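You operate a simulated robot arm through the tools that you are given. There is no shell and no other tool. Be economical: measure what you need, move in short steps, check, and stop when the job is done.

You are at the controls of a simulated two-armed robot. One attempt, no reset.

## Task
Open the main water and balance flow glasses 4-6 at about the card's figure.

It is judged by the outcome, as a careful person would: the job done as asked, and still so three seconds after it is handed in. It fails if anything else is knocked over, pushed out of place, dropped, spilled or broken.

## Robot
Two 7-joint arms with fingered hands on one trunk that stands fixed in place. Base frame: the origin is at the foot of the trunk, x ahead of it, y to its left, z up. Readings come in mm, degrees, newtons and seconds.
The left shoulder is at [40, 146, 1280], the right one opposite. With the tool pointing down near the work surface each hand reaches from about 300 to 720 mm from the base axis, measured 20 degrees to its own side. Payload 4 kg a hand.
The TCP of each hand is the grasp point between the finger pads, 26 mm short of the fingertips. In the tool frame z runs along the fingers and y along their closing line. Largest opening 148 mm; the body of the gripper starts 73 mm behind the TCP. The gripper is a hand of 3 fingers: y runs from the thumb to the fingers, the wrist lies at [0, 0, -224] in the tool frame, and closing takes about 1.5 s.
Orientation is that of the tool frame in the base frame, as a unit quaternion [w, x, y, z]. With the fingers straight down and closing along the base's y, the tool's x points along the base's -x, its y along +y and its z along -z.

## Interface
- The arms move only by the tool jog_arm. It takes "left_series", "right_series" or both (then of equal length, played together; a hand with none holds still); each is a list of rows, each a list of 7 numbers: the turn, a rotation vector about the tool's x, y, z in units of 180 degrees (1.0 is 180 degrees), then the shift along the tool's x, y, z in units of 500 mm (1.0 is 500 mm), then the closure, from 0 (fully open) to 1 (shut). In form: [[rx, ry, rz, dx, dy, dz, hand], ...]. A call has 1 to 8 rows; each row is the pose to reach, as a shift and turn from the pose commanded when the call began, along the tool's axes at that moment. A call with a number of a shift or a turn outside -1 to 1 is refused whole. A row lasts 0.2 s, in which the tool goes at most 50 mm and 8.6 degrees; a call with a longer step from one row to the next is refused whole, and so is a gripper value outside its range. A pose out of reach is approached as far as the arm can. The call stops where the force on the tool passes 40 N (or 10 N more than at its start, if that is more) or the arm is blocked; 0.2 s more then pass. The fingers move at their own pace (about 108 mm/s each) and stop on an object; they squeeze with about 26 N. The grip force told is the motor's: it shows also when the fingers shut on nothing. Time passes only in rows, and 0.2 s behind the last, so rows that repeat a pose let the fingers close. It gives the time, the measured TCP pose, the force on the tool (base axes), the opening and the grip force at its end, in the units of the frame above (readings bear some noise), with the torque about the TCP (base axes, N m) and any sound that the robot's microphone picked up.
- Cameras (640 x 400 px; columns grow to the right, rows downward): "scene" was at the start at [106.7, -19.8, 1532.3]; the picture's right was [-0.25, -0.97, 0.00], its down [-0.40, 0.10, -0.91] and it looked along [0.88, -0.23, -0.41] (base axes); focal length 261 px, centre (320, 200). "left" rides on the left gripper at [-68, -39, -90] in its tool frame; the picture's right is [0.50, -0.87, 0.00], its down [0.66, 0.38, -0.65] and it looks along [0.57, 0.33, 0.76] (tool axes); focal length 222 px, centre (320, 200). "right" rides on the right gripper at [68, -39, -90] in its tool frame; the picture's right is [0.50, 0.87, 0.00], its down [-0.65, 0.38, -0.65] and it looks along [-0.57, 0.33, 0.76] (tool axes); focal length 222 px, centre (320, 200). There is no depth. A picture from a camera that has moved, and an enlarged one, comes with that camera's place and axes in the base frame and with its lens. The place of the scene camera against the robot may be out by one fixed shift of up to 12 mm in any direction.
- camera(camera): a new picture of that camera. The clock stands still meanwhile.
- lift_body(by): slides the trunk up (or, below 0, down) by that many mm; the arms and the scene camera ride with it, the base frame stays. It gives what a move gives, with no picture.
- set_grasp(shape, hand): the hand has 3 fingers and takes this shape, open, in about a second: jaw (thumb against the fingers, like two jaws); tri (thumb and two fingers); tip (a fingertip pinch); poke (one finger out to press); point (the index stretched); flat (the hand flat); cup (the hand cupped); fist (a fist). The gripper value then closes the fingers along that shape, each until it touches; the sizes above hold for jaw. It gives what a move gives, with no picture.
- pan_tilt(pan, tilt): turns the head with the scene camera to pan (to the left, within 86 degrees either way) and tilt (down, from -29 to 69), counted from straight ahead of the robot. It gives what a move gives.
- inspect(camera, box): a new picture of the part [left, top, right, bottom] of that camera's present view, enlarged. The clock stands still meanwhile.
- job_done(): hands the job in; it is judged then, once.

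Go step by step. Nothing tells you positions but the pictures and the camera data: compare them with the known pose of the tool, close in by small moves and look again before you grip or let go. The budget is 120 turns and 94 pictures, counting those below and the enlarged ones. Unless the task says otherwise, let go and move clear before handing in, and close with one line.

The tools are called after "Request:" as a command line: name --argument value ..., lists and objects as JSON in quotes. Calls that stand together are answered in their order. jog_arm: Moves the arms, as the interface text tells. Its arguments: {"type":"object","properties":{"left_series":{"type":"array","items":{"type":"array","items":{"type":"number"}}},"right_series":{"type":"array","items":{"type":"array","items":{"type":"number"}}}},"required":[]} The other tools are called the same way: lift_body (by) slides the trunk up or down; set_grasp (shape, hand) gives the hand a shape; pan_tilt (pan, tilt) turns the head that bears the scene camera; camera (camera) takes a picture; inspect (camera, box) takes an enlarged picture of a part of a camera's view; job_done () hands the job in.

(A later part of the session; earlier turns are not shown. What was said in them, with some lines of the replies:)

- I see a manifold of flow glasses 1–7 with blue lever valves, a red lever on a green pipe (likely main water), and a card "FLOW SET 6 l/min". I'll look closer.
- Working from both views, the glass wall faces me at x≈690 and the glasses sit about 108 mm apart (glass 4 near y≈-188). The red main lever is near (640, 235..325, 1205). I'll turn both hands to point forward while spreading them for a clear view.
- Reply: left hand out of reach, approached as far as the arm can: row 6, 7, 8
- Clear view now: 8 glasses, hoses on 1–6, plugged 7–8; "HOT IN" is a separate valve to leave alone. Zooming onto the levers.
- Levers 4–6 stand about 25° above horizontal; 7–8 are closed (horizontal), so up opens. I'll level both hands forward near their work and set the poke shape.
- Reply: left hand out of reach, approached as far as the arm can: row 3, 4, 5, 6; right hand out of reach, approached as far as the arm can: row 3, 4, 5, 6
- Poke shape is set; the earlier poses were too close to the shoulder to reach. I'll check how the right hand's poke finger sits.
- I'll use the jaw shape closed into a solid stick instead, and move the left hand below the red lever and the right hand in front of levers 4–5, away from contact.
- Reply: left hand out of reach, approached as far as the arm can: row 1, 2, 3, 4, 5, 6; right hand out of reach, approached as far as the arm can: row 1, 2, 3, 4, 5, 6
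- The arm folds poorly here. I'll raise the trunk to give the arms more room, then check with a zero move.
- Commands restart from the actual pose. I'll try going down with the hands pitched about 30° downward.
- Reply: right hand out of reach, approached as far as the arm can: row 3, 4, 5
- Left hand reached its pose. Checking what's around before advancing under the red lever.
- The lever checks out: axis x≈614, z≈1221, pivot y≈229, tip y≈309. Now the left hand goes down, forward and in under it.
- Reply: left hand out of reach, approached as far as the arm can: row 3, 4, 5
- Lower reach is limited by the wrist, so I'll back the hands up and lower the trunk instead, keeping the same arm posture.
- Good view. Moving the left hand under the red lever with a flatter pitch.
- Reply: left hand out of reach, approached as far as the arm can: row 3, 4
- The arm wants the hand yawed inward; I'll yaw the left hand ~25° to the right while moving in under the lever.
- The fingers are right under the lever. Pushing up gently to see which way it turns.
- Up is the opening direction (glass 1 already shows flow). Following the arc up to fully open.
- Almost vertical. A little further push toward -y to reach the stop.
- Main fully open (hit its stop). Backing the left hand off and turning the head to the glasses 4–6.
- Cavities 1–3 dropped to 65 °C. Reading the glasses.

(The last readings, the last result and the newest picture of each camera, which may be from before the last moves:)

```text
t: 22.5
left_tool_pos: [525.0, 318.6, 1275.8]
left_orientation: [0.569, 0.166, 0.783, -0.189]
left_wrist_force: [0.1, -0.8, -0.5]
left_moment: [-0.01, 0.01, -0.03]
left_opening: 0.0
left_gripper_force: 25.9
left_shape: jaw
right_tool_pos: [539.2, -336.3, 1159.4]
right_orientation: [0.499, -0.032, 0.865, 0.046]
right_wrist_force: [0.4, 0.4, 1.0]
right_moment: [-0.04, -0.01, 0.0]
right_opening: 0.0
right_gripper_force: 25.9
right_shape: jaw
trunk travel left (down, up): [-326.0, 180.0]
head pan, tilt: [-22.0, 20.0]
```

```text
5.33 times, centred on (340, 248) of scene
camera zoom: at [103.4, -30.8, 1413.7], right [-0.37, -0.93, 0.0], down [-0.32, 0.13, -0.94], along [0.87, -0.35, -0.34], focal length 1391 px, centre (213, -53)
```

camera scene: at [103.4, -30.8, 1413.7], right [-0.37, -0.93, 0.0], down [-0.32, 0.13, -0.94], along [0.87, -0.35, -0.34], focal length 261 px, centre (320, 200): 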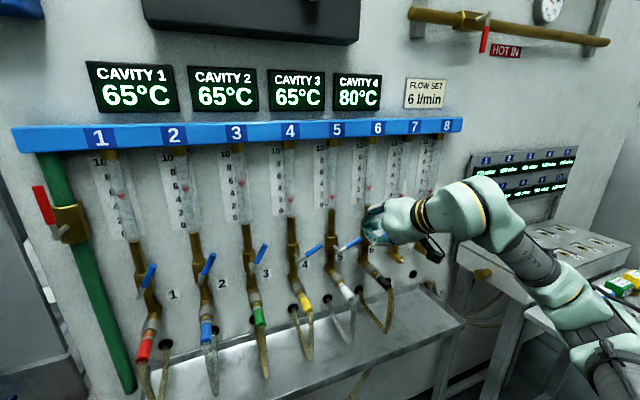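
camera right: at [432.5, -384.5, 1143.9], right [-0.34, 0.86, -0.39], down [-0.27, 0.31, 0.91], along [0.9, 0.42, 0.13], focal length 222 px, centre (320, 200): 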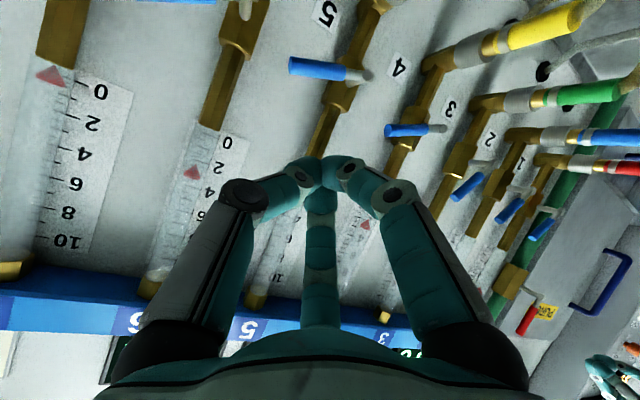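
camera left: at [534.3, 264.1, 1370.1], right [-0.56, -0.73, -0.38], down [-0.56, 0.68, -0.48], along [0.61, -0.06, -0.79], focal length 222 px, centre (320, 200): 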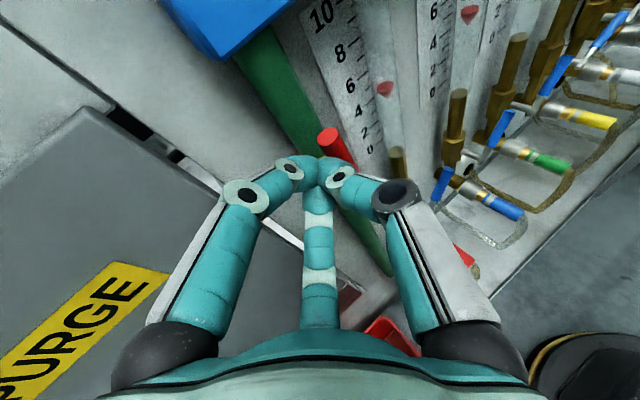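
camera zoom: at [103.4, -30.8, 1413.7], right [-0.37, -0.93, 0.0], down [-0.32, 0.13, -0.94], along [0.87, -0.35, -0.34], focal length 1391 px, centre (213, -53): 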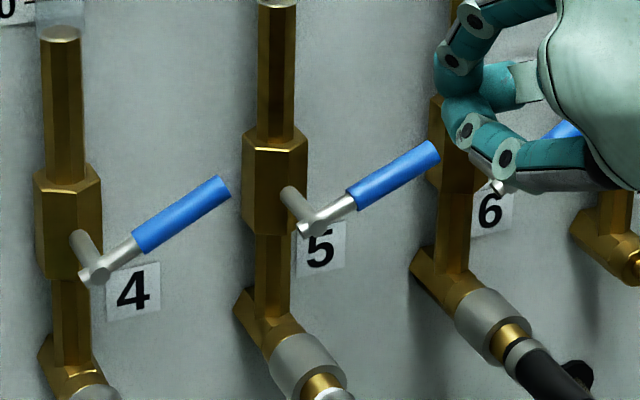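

Top-edge readings: glass 4 ≈2.1, 5 ≈1.6, 6 ≈2.3; all need 6. Levers: pivots at x≈631, z≈1051, y≈-185/-295/-405, about 71 mm long at ~25°. I'll lower the trunk and bring the right hand below lever 4.

Request:
lift_body --by -90

Request:
jog_arm --right_series '[[-0.034, -0.019, 0, 0.006, 0.037, 0.037, 1], [-0.069, -0.038, 0, 0.012, 0.073, 0.075, 1], [-0.103, -0.056, 0, 0.018, 0.11, 0.112, 1], [-0.138, -0.075, 0, 0.0236, 0.1465, 0.15, 1]]'

Request:
camera --camera "scene"

Request:
camera --camera "right"

```text
t: 23.8
left_tool_pos: [525.3, 319.1, 1188.7]
left_orientation: [0.569, 0.165, 0.783, -0.189]
left_wrist_force: [-0.4, -0.1, -0.1]
left_moment: [-0.03, 0.0, -0.01]
left_opening: 0.0
left_gripper_force: 26.1
left_shape: jaw
right_tool_pos: [539.5, -335.8, 1069.7]
right_orientation: [0.499, -0.032, 0.865, 0.047]
right_wrist_force: [0.3, -0.5, -0.4]
right_moment: [0.03, 0.03, -0.02]
right_opening: 0.1
right_gripper_force: 26.2
right_shape: jaw
trunk travel left (down, up): [-236.0, 270.0]
head pan, tilt: [-22.0, 20.0]
```

```text
t: 24.8
left_tool_pos: [526.3, 319.5, 1187.1]
left_orientation: [0.568, 0.167, 0.783, -0.191]
left_wrist_force: [-0.5, 0.1, 0.1]
left_moment: [0.0, -0.01, -0.05]
left_opening: 0.0
left_gripper_force: 26.4
left_shape: jaw
right_tool_pos: [592.6, -255.8, 1026.5]
right_orientation: [0.578, -0.132, 0.77, 0.235]
right_wrist_force: [0.3, 0.0, -0.1]
right_moment: [0.02, 0.0, 0.01]
right_opening: 0.0
right_gripper_force: 26.1
right_shape: jaw
trunk travel left (down, up): [-236.0, 270.0]
head pan, tilt: [-22.0, 20.0]
```

```text
57 pictures are left
camera scene: at [104.4, -31.0, 1324.7], right [-0.37, -0.93, 0.0], down [-0.32, 0.13, -0.94], along [0.87, -0.35, -0.34], focal length 261 px, centre (320, 200)
```

scene: 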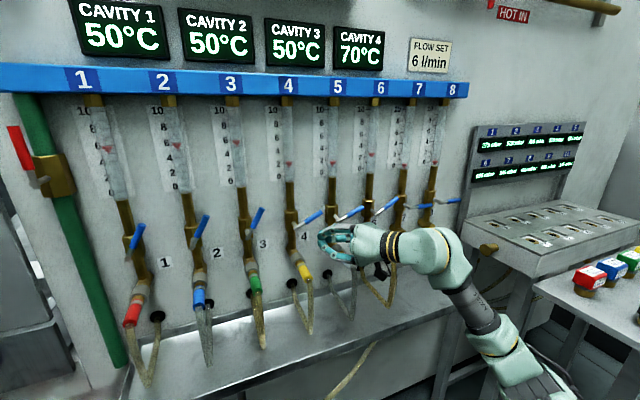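

```text
56 pictures are left
camera right: at [516.8, -330.2, 974.0], right [-0.56, 0.77, -0.3], down [-0.53, -0.06, 0.85], along [0.64, 0.63, 0.44], focal length 222 px, centre (320, 200)
```

right: 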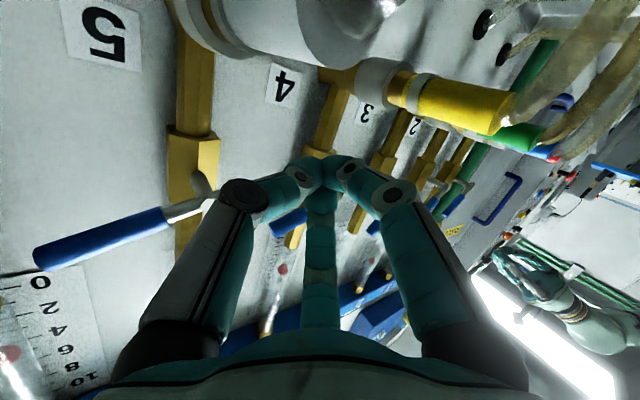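

Forward 33 mm under lever 4, then up to about contact, keeping clear of hose 5.

Request:
jog_arm --right_series '[[0, 0, 0, -0.019, -0.026, 0.058, 1], [0, 0, 0, -0.019, -0.026, 0.058, 1], [0, 0, 0, -0.045, -0.0084, 0.059, 1]]'

Request:
inspect --camera "scene" --box '[250, 75, 450, 255]'

Request:
camera --camera "right"

```text
t: 25.6
left_tool_pos: [524.6, 318.6, 1188.7]
left_orientation: [0.568, 0.166, 0.784, -0.19]
left_wrist_force: [-0.7, 0.7, -0.2]
left_moment: [-0.02, -0.01, 0.0]
left_opening: 0.0
left_gripper_force: 25.7
left_shape: jaw
right_tool_pos: [623.9, -244.7, 1039.0]
right_orientation: [0.578, -0.133, 0.771, 0.234]
right_wrist_force: [-2.9, -1.2, -1.9]
right_moment: [0.06, -0.09, 0.02]
right_opening: 0.0
right_gripper_force: 25.9
right_shape: jaw
trunk travel left (down, up): [-236.0, 270.0]
head pan, tilt: [-22.0, 20.0]
```

```text
2.22 times, centred on (350, 165) of scene
camera zoom: at [103.6, -31.3, 1324.7], right [-0.37, -0.93, 0.0], down [-0.32, 0.13, -0.94], along [0.87, -0.35, -0.34], focal length 580 px, centre (253, 278)
```

zoom: 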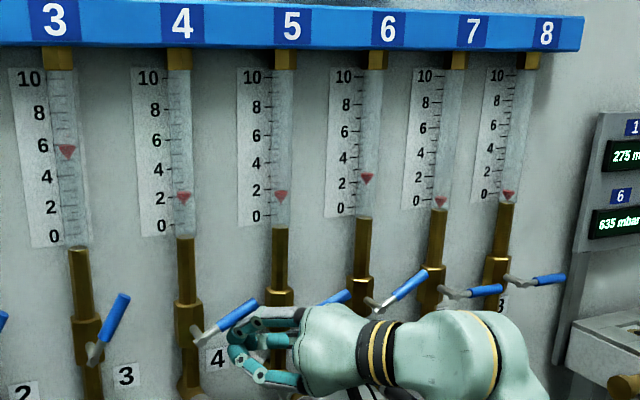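

```text
54 pictures are left
camera right: at [548.9, -319.6, 987.6], right [-0.56, 0.77, -0.3], down [-0.53, -0.06, 0.85], along [0.64, 0.63, 0.44], focal length 222 px, centre (320, 200)
```

right: 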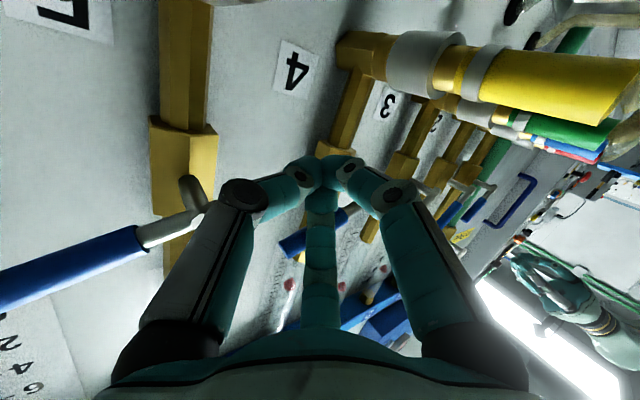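

Light contact with lever 4. Pushing it up in a moderate step.

Request:
jog_arm --right_series '[[0, 0, 0, -0.0268, 0.0041, -0.0072, 1], [0, 0, 0, -0.0494, 0.0126, -0.0105, 1], [0, 0, 0, -0.0494, 0.0126, -0.0105, 1]]'

Request:
inspect --camera "scene" --box '[250, 75, 450, 255]'

```text
t: 26.4
left_tool_pos: [525.4, 319.2, 1187.4]
left_orientation: [0.568, 0.166, 0.784, -0.189]
left_wrist_force: [-0.3, 0.5, 0.1]
left_moment: [0.02, 0.03, 0.02]
left_opening: 0.0
left_gripper_force: 25.5
left_shape: jaw
right_tool_pos: [625.0, -243.5, 1065.8]
right_orientation: [0.578, -0.133, 0.77, 0.235]
right_wrist_force: [-0.1, -0.1, -1.6]
right_moment: [-0.02, 0.0, 0.02]
right_opening: 0.1
right_gripper_force: 26.0
right_shape: jaw
trunk travel left (down, up): [-236.0, 270.0]
head pan, tilt: [-22.0, 20.0]
```

```text
2.22 times, centred on (350, 165) of scene
camera zoom: at [103.7, -31.2, 1324.8], right [-0.37, -0.93, 0.0], down [-0.32, 0.13, -0.94], along [0.87, -0.35, -0.34], focal length 580 px, centre (253, 278)
```

zoom: 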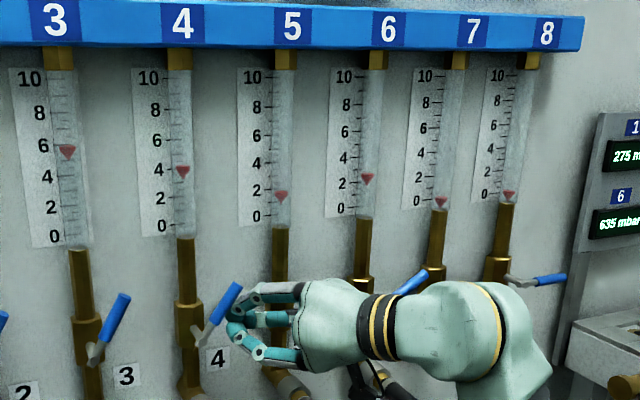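

Glass 4 now ≈4. Another step along the arc.

Request:
jog_arm --right_series '[[0, 0, 0, -0.0186, 0.0093, -0.0013, 1], [0, 0, 0, -0.0287, 0.0167, -0.0007, 1], [0, 0, 0, -0.0287, 0.0167, -0.0007, 1], [0, 0, 0, -0.0287, 0.0167, -0.0007, 1]]'

Request:
inspect --camera "scene" --box '[250, 75, 450, 255]'

```text
t: 27.4
left_tool_pos: [524.3, 319.0, 1187.3]
left_orientation: [0.568, 0.165, 0.784, -0.189]
left_wrist_force: [0.0, -0.1, 0.1]
left_moment: [-0.01, -0.01, 0.03]
left_opening: 0.1
left_gripper_force: 26.5
left_shape: jaw
right_tool_pos: [624.3, -237.6, 1082.3]
right_orientation: [0.578, -0.133, 0.77, 0.235]
right_wrist_force: [-0.3, -0.5, -0.3]
right_moment: [0.04, 0.0, 0.01]
right_opening: 0.1
right_gripper_force: 25.9
right_shape: jaw
trunk travel left (down, up): [-236.0, 270.0]
head pan, tilt: [-22.0, 20.0]
```

```text
2.22 times, centred on (350, 165) of scene
camera zoom: at [103.7, -31.1, 1324.8], right [-0.37, -0.93, 0.0], down [-0.32, 0.13, -0.94], along [0.87, -0.35, -0.34], focal length 580 px, centre (253, 278)
```

zoom: 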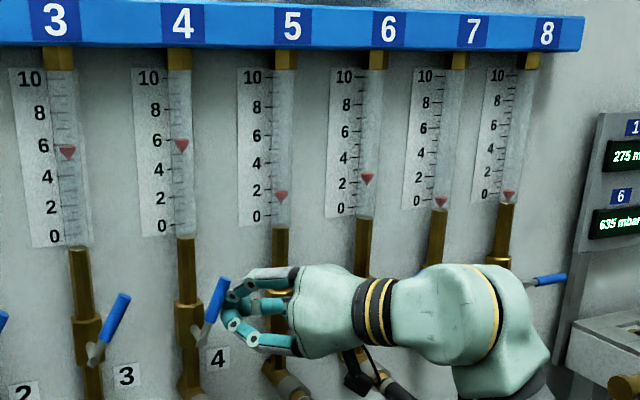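

Glass 4 is about 6. Retreating and moving under lever 5 the same way (110 mm to the right).

Request:
jog_arm --right_series '[[0, 0, 0, 0, 0, -0.09, 1], [0, 0, 0, 0.027, -0.053, -0.13, 1], [0, 0, 0, 0.054, -0.12, -0.145, 1], [0, 0, 0, 0.08, -0.17, -0.155, 1], [0, 0, 0, 0.1075, -0.213, -0.16, 1], [0, 0, 0, 0.1075, -0.213, -0.16, 1]]'

Request:
inspect --camera "scene" --box '[250, 75, 450, 255]'

Request:
camera --camera "right"

```text
t: 28.8
left_tool_pos: [525.5, 319.9, 1187.4]
left_orientation: [0.568, 0.166, 0.783, -0.19]
left_wrist_force: [-0.3, 0.6, 0.4]
left_moment: [-0.02, -0.01, 0.0]
left_opening: 0.2
left_gripper_force: 25.5
left_shape: jaw
right_tool_pos: [591.1, -366.8, 1027.1]
right_orientation: [0.578, -0.132, 0.771, 0.234]
right_wrist_force: [0.4, 1.5, 0.9]
right_moment: [-0.01, -0.01, 0.03]
right_opening: 0.0
right_gripper_force: 26.5
right_shape: jaw
trunk travel left (down, up): [-236.0, 270.0]
head pan, tilt: [-22.0, 20.0]
```

```text
2.22 times, centred on (350, 165) of scene
camera zoom: at [103.5, -30.8, 1324.8], right [-0.37, -0.93, 0.0], down [-0.32, 0.13, -0.94], along [0.87, -0.35, -0.34], focal length 580 px, centre (253, 278)
```

zoom: 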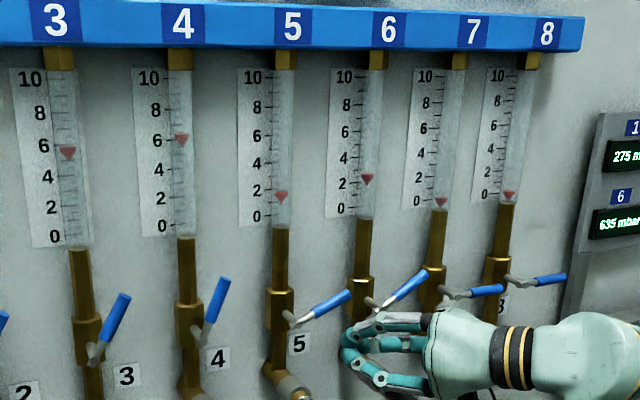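

```text
50 pictures are left
camera right: at [515.4, -441.3, 975.6], right [-0.56, 0.77, -0.3], down [-0.53, -0.06, 0.85], along [0.64, 0.63, 0.44], focal length 222 px, centre (320, 200)
```

right: 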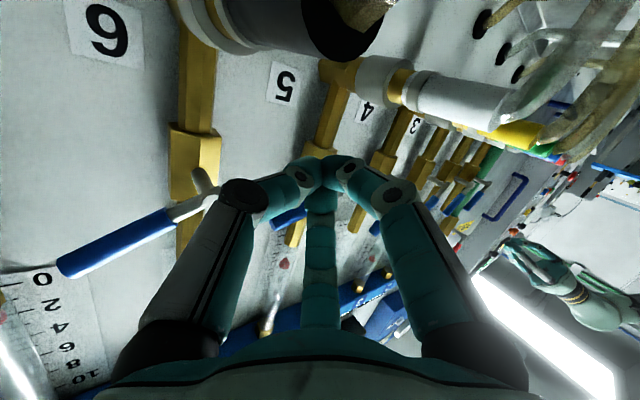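

Same geometry at lever 5, glass 4 settled around 6.2. Running the same push with a hold.

Request:
jog_arm --right_series '[[0, 0, 0, -0.019, -0.026, 0.058, 1], [0, 0, 0, -0.043, -0.005, 0.061, 1], [0, 0, 0, -0.0676, -0.002, 0.0545, 1], [0, 0, 0, -0.092, 0.007, 0.051, 1], [0, 0, 0, -0.1107, 0.0165, 0.0495, 1], [0, 0, 0, -0.1107, 0.0165, 0.0495, 1], [0, 0, 0, -0.1107, 0.0165, 0.0495, 1], [0, 0, 0, -0.1107, 0.0165, 0.0495, 1]]'

Request:
inspect --camera "scene" --box '[250, 75, 450, 255]'

```text
t: 30.6
left_tool_pos: [524.5, 318.4, 1187.9]
left_orientation: [0.569, 0.166, 0.783, -0.19]
left_wrist_force: [0.4, 1.0, -0.7]
left_moment: [0.02, 0.0, -0.01]
left_opening: 0.1
left_gripper_force: 25.8
left_shape: jaw
right_tool_pos: [624.0, -350.0, 1075.9]
right_orientation: [0.578, -0.133, 0.77, 0.235]
right_wrist_force: [0.0, -0.5, 0.2]
right_moment: [-0.01, 0.01, -0.01]
right_opening: 0.0
right_gripper_force: 26.4
right_shape: jaw
trunk travel left (down, up): [-236.0, 270.0]
head pan, tilt: [-22.0, 20.0]
```

```text
2.22 times, centred on (350, 165) of scene
camera zoom: at [103.6, -31.2, 1324.8], right [-0.37, -0.93, 0.0], down [-0.32, 0.13, -0.94], along [0.87, -0.35, -0.34], focal length 580 px, centre (253, 278)
```

zoom: 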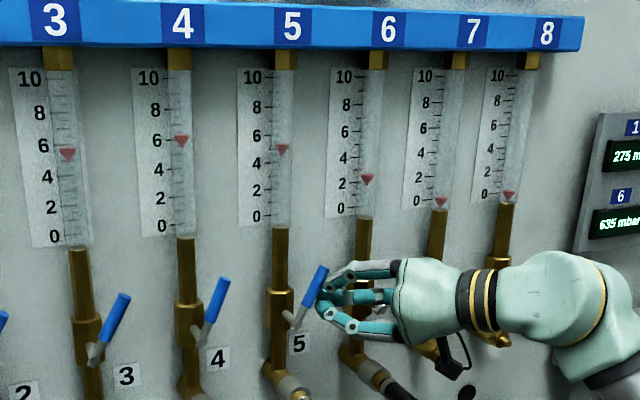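

Glass 5 ≈5.2; a little more.

Request:
jog_arm --right_series '[[0, 0, 0, -0.006, 0.004, 0, 1], [0, 0, 0, -0.0128, 0.0098, 0.001, 1], [0, 0, 0, -0.0128, 0.0098, 0.001, 1], [0, 0, 0, -0.0128, 0.0098, 0.001, 1], [0, 0, 0, -0.0128, 0.0098, 0.001, 1]]'

Request:
inspect --camera "scene" --box '[250, 75, 450, 255]'

```text
t: 31.8
left_tool_pos: [525.4, 319.2, 1188.6]
left_orientation: [0.568, 0.166, 0.784, -0.189]
left_wrist_force: [0.5, -0.3, 0.0]
left_moment: [0.0, 0.01, -0.02]
left_opening: 0.0
left_gripper_force: 25.7
left_shape: jaw
right_tool_pos: [625.2, -345.7, 1082.0]
right_orientation: [0.578, -0.132, 0.771, 0.234]
right_wrist_force: [-0.1, -0.7, -0.2]
right_moment: [-0.01, -0.02, 0.01]
right_opening: 0.5
right_gripper_force: 25.8
right_shape: jaw
trunk travel left (down, up): [-236.0, 270.0]
head pan, tilt: [-22.0, 20.0]
```

```text
2.22 times, centred on (350, 165) of scene
camera zoom: at [103.7, -31.1, 1324.8], right [-0.37, -0.93, 0.0], down [-0.32, 0.13, -0.94], along [0.87, -0.35, -0.34], focal length 580 px, centre (253, 278)
```

zoom: 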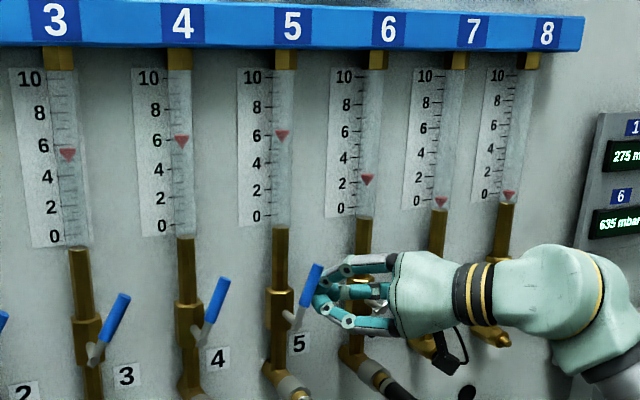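

Glass 5 ≈6.2. On to lever 6.

Request:
jog_arm --right_series '[[0, 0, 0, 0, 0, -0.09, 1], [0, 0, 0, 0.027, -0.053, -0.13, 1], [0, 0, 0, 0.054, -0.12, -0.15, 1], [0, 0, 0, 0.08, -0.17, -0.16, 1], [0, 0, 0, 0.107, -0.214, -0.164, 1], [0, 0, 0, 0.107, -0.214, -0.164, 1]]'

Request:
inspect --camera "scene" --box '[250, 75, 450, 255]'

Request:
camera --camera "right"

```text
t: 33.2
left_tool_pos: [526.0, 319.6, 1188.6]
left_orientation: [0.569, 0.166, 0.783, -0.189]
left_wrist_force: [-0.4, -1.2, 0.4]
left_moment: [0.02, 0.01, -0.02]
left_opening: 0.0
left_gripper_force: 25.7
left_shape: jaw
right_tool_pos: [592.0, -477.5, 1026.4]
right_orientation: [0.578, -0.134, 0.77, 0.235]
right_wrist_force: [-0.1, 0.8, 0.1]
right_moment: [0.03, 0.0, 0.01]
right_opening: 0.1
right_gripper_force: 25.9
right_shape: jaw
trunk travel left (down, up): [-236.0, 270.0]
head pan, tilt: [-22.0, 20.0]
```

```text
2.22 times, centred on (350, 165) of scene
camera zoom: at [103.3, -30.8, 1324.8], right [-0.37, -0.93, 0.0], down [-0.32, 0.13, -0.94], along [0.87, -0.35, -0.34], focal length 580 px, centre (253, 278)
```

zoom: 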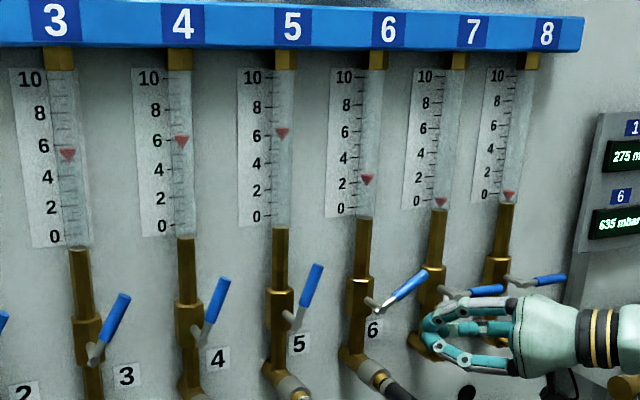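

```text
46 pictures are left
camera right: at [516.6, -551.5, 975.1], right [-0.56, 0.77, -0.3], down [-0.53, -0.06, 0.85], along [0.64, 0.63, 0.44], focal length 222 px, centre (320, 200)
```

right: 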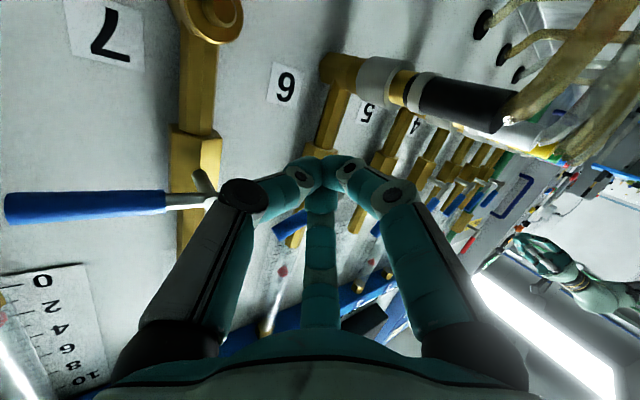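

Same geometry; pushing lever 6, slightly less as it started higher.

Request:
jog_arm --right_series '[[0, 0, 0, -0.019, -0.026, 0.058, 1], [0, 0, 0, -0.043, -0.005, 0.061, 1], [0, 0, 0, -0.0676, -0.002, 0.0545, 1], [0, 0, 0, -0.092, 0.007, 0.051, 1], [0, 0, 0, -0.105, 0.0134, 0.0497, 1], [0, 0, 0, -0.105, 0.0134, 0.0497, 1], [0, 0, 0, -0.105, 0.0134, 0.0497, 1], [0, 0, 0, -0.105, 0.0134, 0.0497, 1]]'

Request:
inspect --camera "scene" --box '[250, 75, 450, 255]'

```text
t: 35.0
left_tool_pos: [525.2, 319.5, 1187.2]
left_orientation: [0.568, 0.166, 0.783, -0.189]
left_wrist_force: [-0.9, 0.1, -0.2]
left_moment: [0.0, 0.03, -0.03]
left_opening: 0.0
left_gripper_force: 26.4
left_shape: jaw
right_tool_pos: [625.4, -462.7, 1072.4]
right_orientation: [0.578, -0.133, 0.77, 0.235]
right_wrist_force: [0.1, -1.2, -0.3]
right_moment: [0.02, -0.01, -0.03]
right_opening: 0.0
right_gripper_force: 25.8
right_shape: jaw
trunk travel left (down, up): [-236.0, 270.0]
head pan, tilt: [-22.0, 20.0]
```

```text
2.22 times, centred on (350, 165) of scene
camera zoom: at [103.6, -31.2, 1324.8], right [-0.37, -0.93, 0.0], down [-0.32, 0.13, -0.94], along [0.87, -0.35, -0.34], focal length 580 px, centre (253, 278)
```

zoom: 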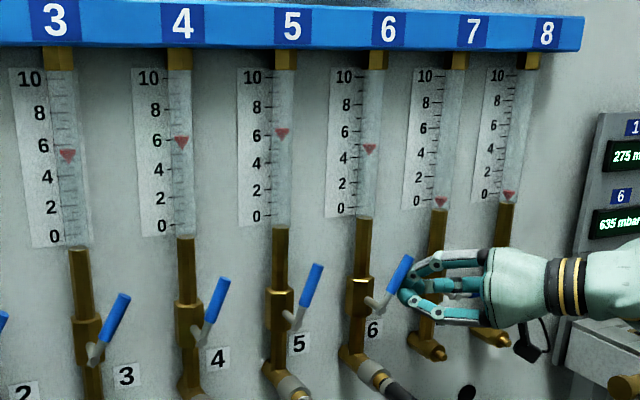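

Glass 6 ≈5.0. A bit more.

Request:
jog_arm --right_series '[[0, 0, 0, -0.006, 0.004, 0, 1], [0, 0, 0, -0.0125, 0.009, 0.001, 1], [0, 0, 0, -0.0125, 0.009, 0.001, 1], [0, 0, 0, -0.0125, 0.009, 0.001, 1], [0, 0, 0, -0.0125, 0.009, 0.001, 1], [0, 0, 0, -0.0125, 0.009, 0.001, 1]]'

Request:
inspect --camera "scene" --box '[290, 100, 430, 210]'

```text
t: 36.4
left_tool_pos: [524.7, 318.9, 1188.4]
left_orientation: [0.568, 0.166, 0.784, -0.189]
left_wrist_force: [-0.8, 0.7, -0.2]
left_moment: [0.02, 0.01, -0.03]
left_opening: 0.2
left_gripper_force: 26.0
left_shape: jaw
right_tool_pos: [625.9, -457.7, 1080.0]
right_orientation: [0.578, -0.133, 0.77, 0.235]
right_wrist_force: [-1.0, 0.2, -0.7]
right_moment: [-0.01, -0.02, -0.01]
right_opening: 0.0
right_gripper_force: 26.1
right_shape: jaw
trunk travel left (down, up): [-236.0, 270.0]
head pan, tilt: [-22.0, 20.0]
```

```text
3.64 times, centred on (360, 155) of scene
camera zoom: at [103.6, -31.1, 1324.8], right [-0.37, -0.93, 0.0], down [-0.32, 0.13, -0.94], along [0.87, -0.35, -0.34], focal length 949 px, centre (174, 364)
```

zoom: 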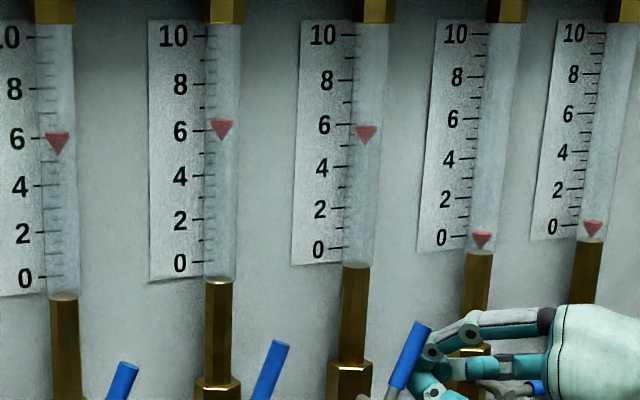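

Readings ≈ 6.0, 6.2, 5.7. A tiny extra nudge on 6 and a hold to settle.

Request:
jog_arm --right_series '[[0, 0, 0, -0.003, 0.003, 0, 1], [0, 0, 0, -0.003, 0.003, 0, 1], [0, 0, 0, -0.003, 0.003, 0, 1], [0, 0, 0, -0.003, 0.003, 0, 1], [0, 0, 0, -0.003, 0.003, 0, 1], [0, 0, 0, -0.003, 0.003, 0, 1], [0, 0, 0, -0.003, 0.003, 0, 1], [0, 0, 0, -0.003, 0.003, 0, 1]]'

Request:
inspect --camera "scene" --box '[290, 100, 430, 210]'

```text
t: 38.2
left_tool_pos: [524.5, 319.3, 1187.6]
left_orientation: [0.568, 0.165, 0.784, -0.189]
left_wrist_force: [0.0, 0.1, -0.5]
left_moment: [0.0, -0.01, 0.0]
left_opening: 0.2
left_gripper_force: 26.1
left_shape: jaw
right_tool_pos: [625.2, -456.6, 1081.1]
right_orientation: [0.578, -0.133, 0.77, 0.235]
right_wrist_force: [0.0, -0.6, -0.3]
right_moment: [0.04, 0.01, 0.0]
right_opening: 0.0
right_gripper_force: 26.6
right_shape: jaw
trunk travel left (down, up): [-236.0, 270.0]
head pan, tilt: [-22.0, 20.0]
```

```text
3.64 times, centred on (360, 155) of scene
camera zoom: at [103.6, -31.1, 1324.8], right [-0.37, -0.93, 0.0], down [-0.32, 0.13, -0.94], along [0.87, -0.35, -0.34], focal length 949 px, centre (174, 364)
```

zoom: 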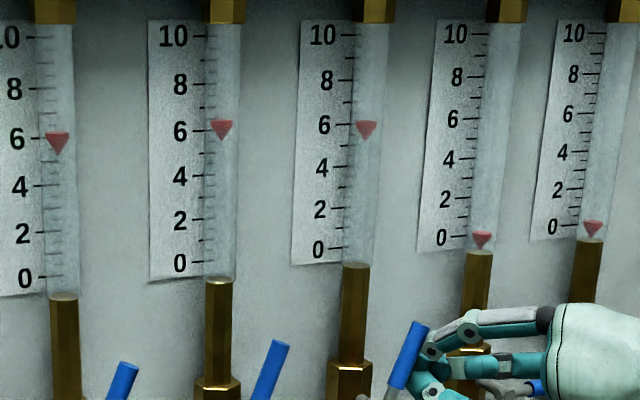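

All three sit near 6. Retreating the right hand and taking a close final read.

Request:
jog_arm --right_series '[[0, 0, 0, 0, 0, -0.09, 1], [0, 0, 0, 0, -0.02, -0.18, 1], [0, 0, 0, 0, -0.03, -0.22, 1], [0, 0, 0, 0, -0.03, -0.22, 1]]'

Request:
inspect --camera "scene" --box '[295, 110, 385, 180]'

Request:
camera --camera "scene"

```text
t: 39.2
left_tool_pos: [524.8, 318.9, 1188.7]
left_orientation: [0.568, 0.166, 0.783, -0.189]
left_wrist_force: [-0.5, 0.3, 0.5]
left_moment: [-0.01, 0.01, 0.0]
left_opening: 0.1
left_gripper_force: 25.7
left_shape: jaw
right_tool_pos: [539.5, -523.7, 1102.2]
right_orientation: [0.578, -0.133, 0.77, 0.234]
right_wrist_force: [-0.4, 0.0, -0.1]
right_moment: [0.02, 0.02, 0.02]
right_opening: 0.0
right_gripper_force: 25.6
right_shape: jaw
trunk travel left (down, up): [-236.0, 270.0]
head pan, tilt: [-22.0, 20.0]
```

```text
5.71 times, centred on (340, 145) of scene
camera zoom: at [103.7, -31.1, 1324.7], right [-0.37, -0.93, 0.0], down [-0.32, 0.13, -0.94], along [0.87, -0.35, -0.34], focal length 1491 px, centre (206, 514)
```

zoom: 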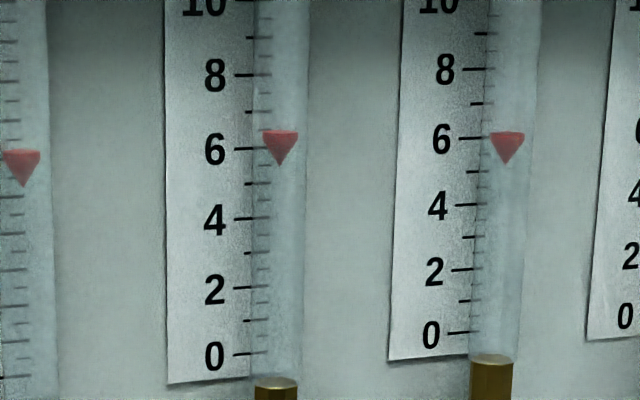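

```text
41 pictures are left
camera scene: at [103.7, -31.1, 1324.7], right [-0.37, -0.93, 0.0], down [-0.32, 0.13, -0.94], along [0.87, -0.35, -0.34], focal length 261 px, centre (320, 200)
```

scene: 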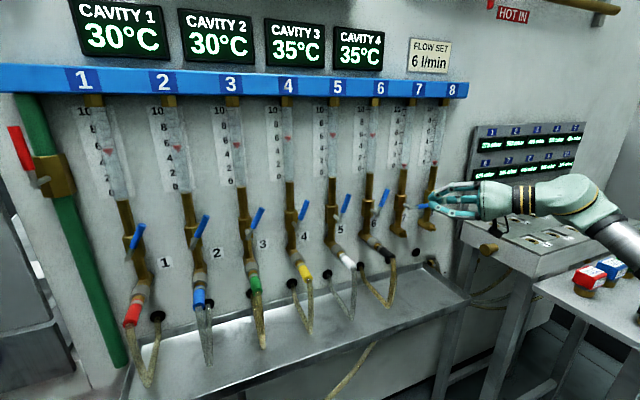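

Glass 5 reads slightly over (≈6.3), 6 ≈6.0. Checking glass 4 closely.

Request:
inspect --camera "scene" --box '[255, 110, 345, 180]'

Request:
inspect --camera "scene" --box '[385, 100, 475, 230]'

```text
5.71 times, centred on (300, 145) of scene
camera zoom: at [103.7, -31.1, 1324.7], right [-0.37, -0.93, 0.0], down [-0.32, 0.13, -0.94], along [0.87, -0.35, -0.34], focal length 1491 px, centre (434, 514)
```

zoom: 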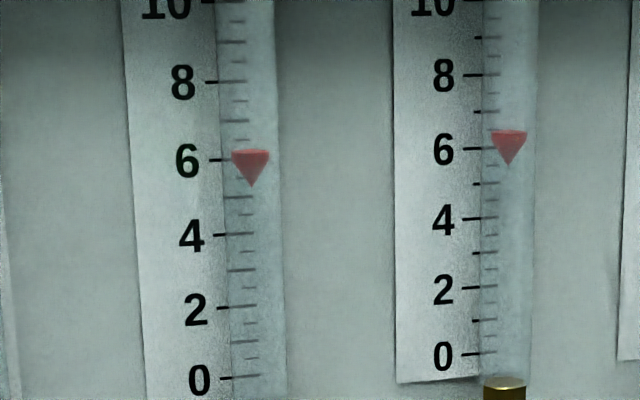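

```text
3.08 times, centred on (430, 165) of scene
camera zoom: at [103.7, -31.1, 1324.7], right [-0.37, -0.93, 0.0], down [-0.32, 0.13, -0.94], along [0.87, -0.35, -0.34], focal length 803 px, centre (-18, 308)
```

zoom: 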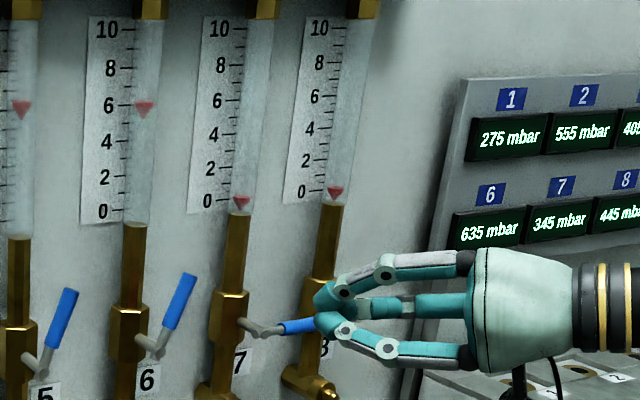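

Glasses 4, 5 and 6 read about 6.1, 6.3 and 6.0. The main is fully open, 7 and 8 are still closed and untouched, and both hands are clear, so I'm handing it in.

Request:
job_done

```text
The job is handed in.
```

The main water is fully open, and flow glasses 4, 5 and 6 read about 6.1, 6.3 and 6.0 l/min against the card's 6 l/min.
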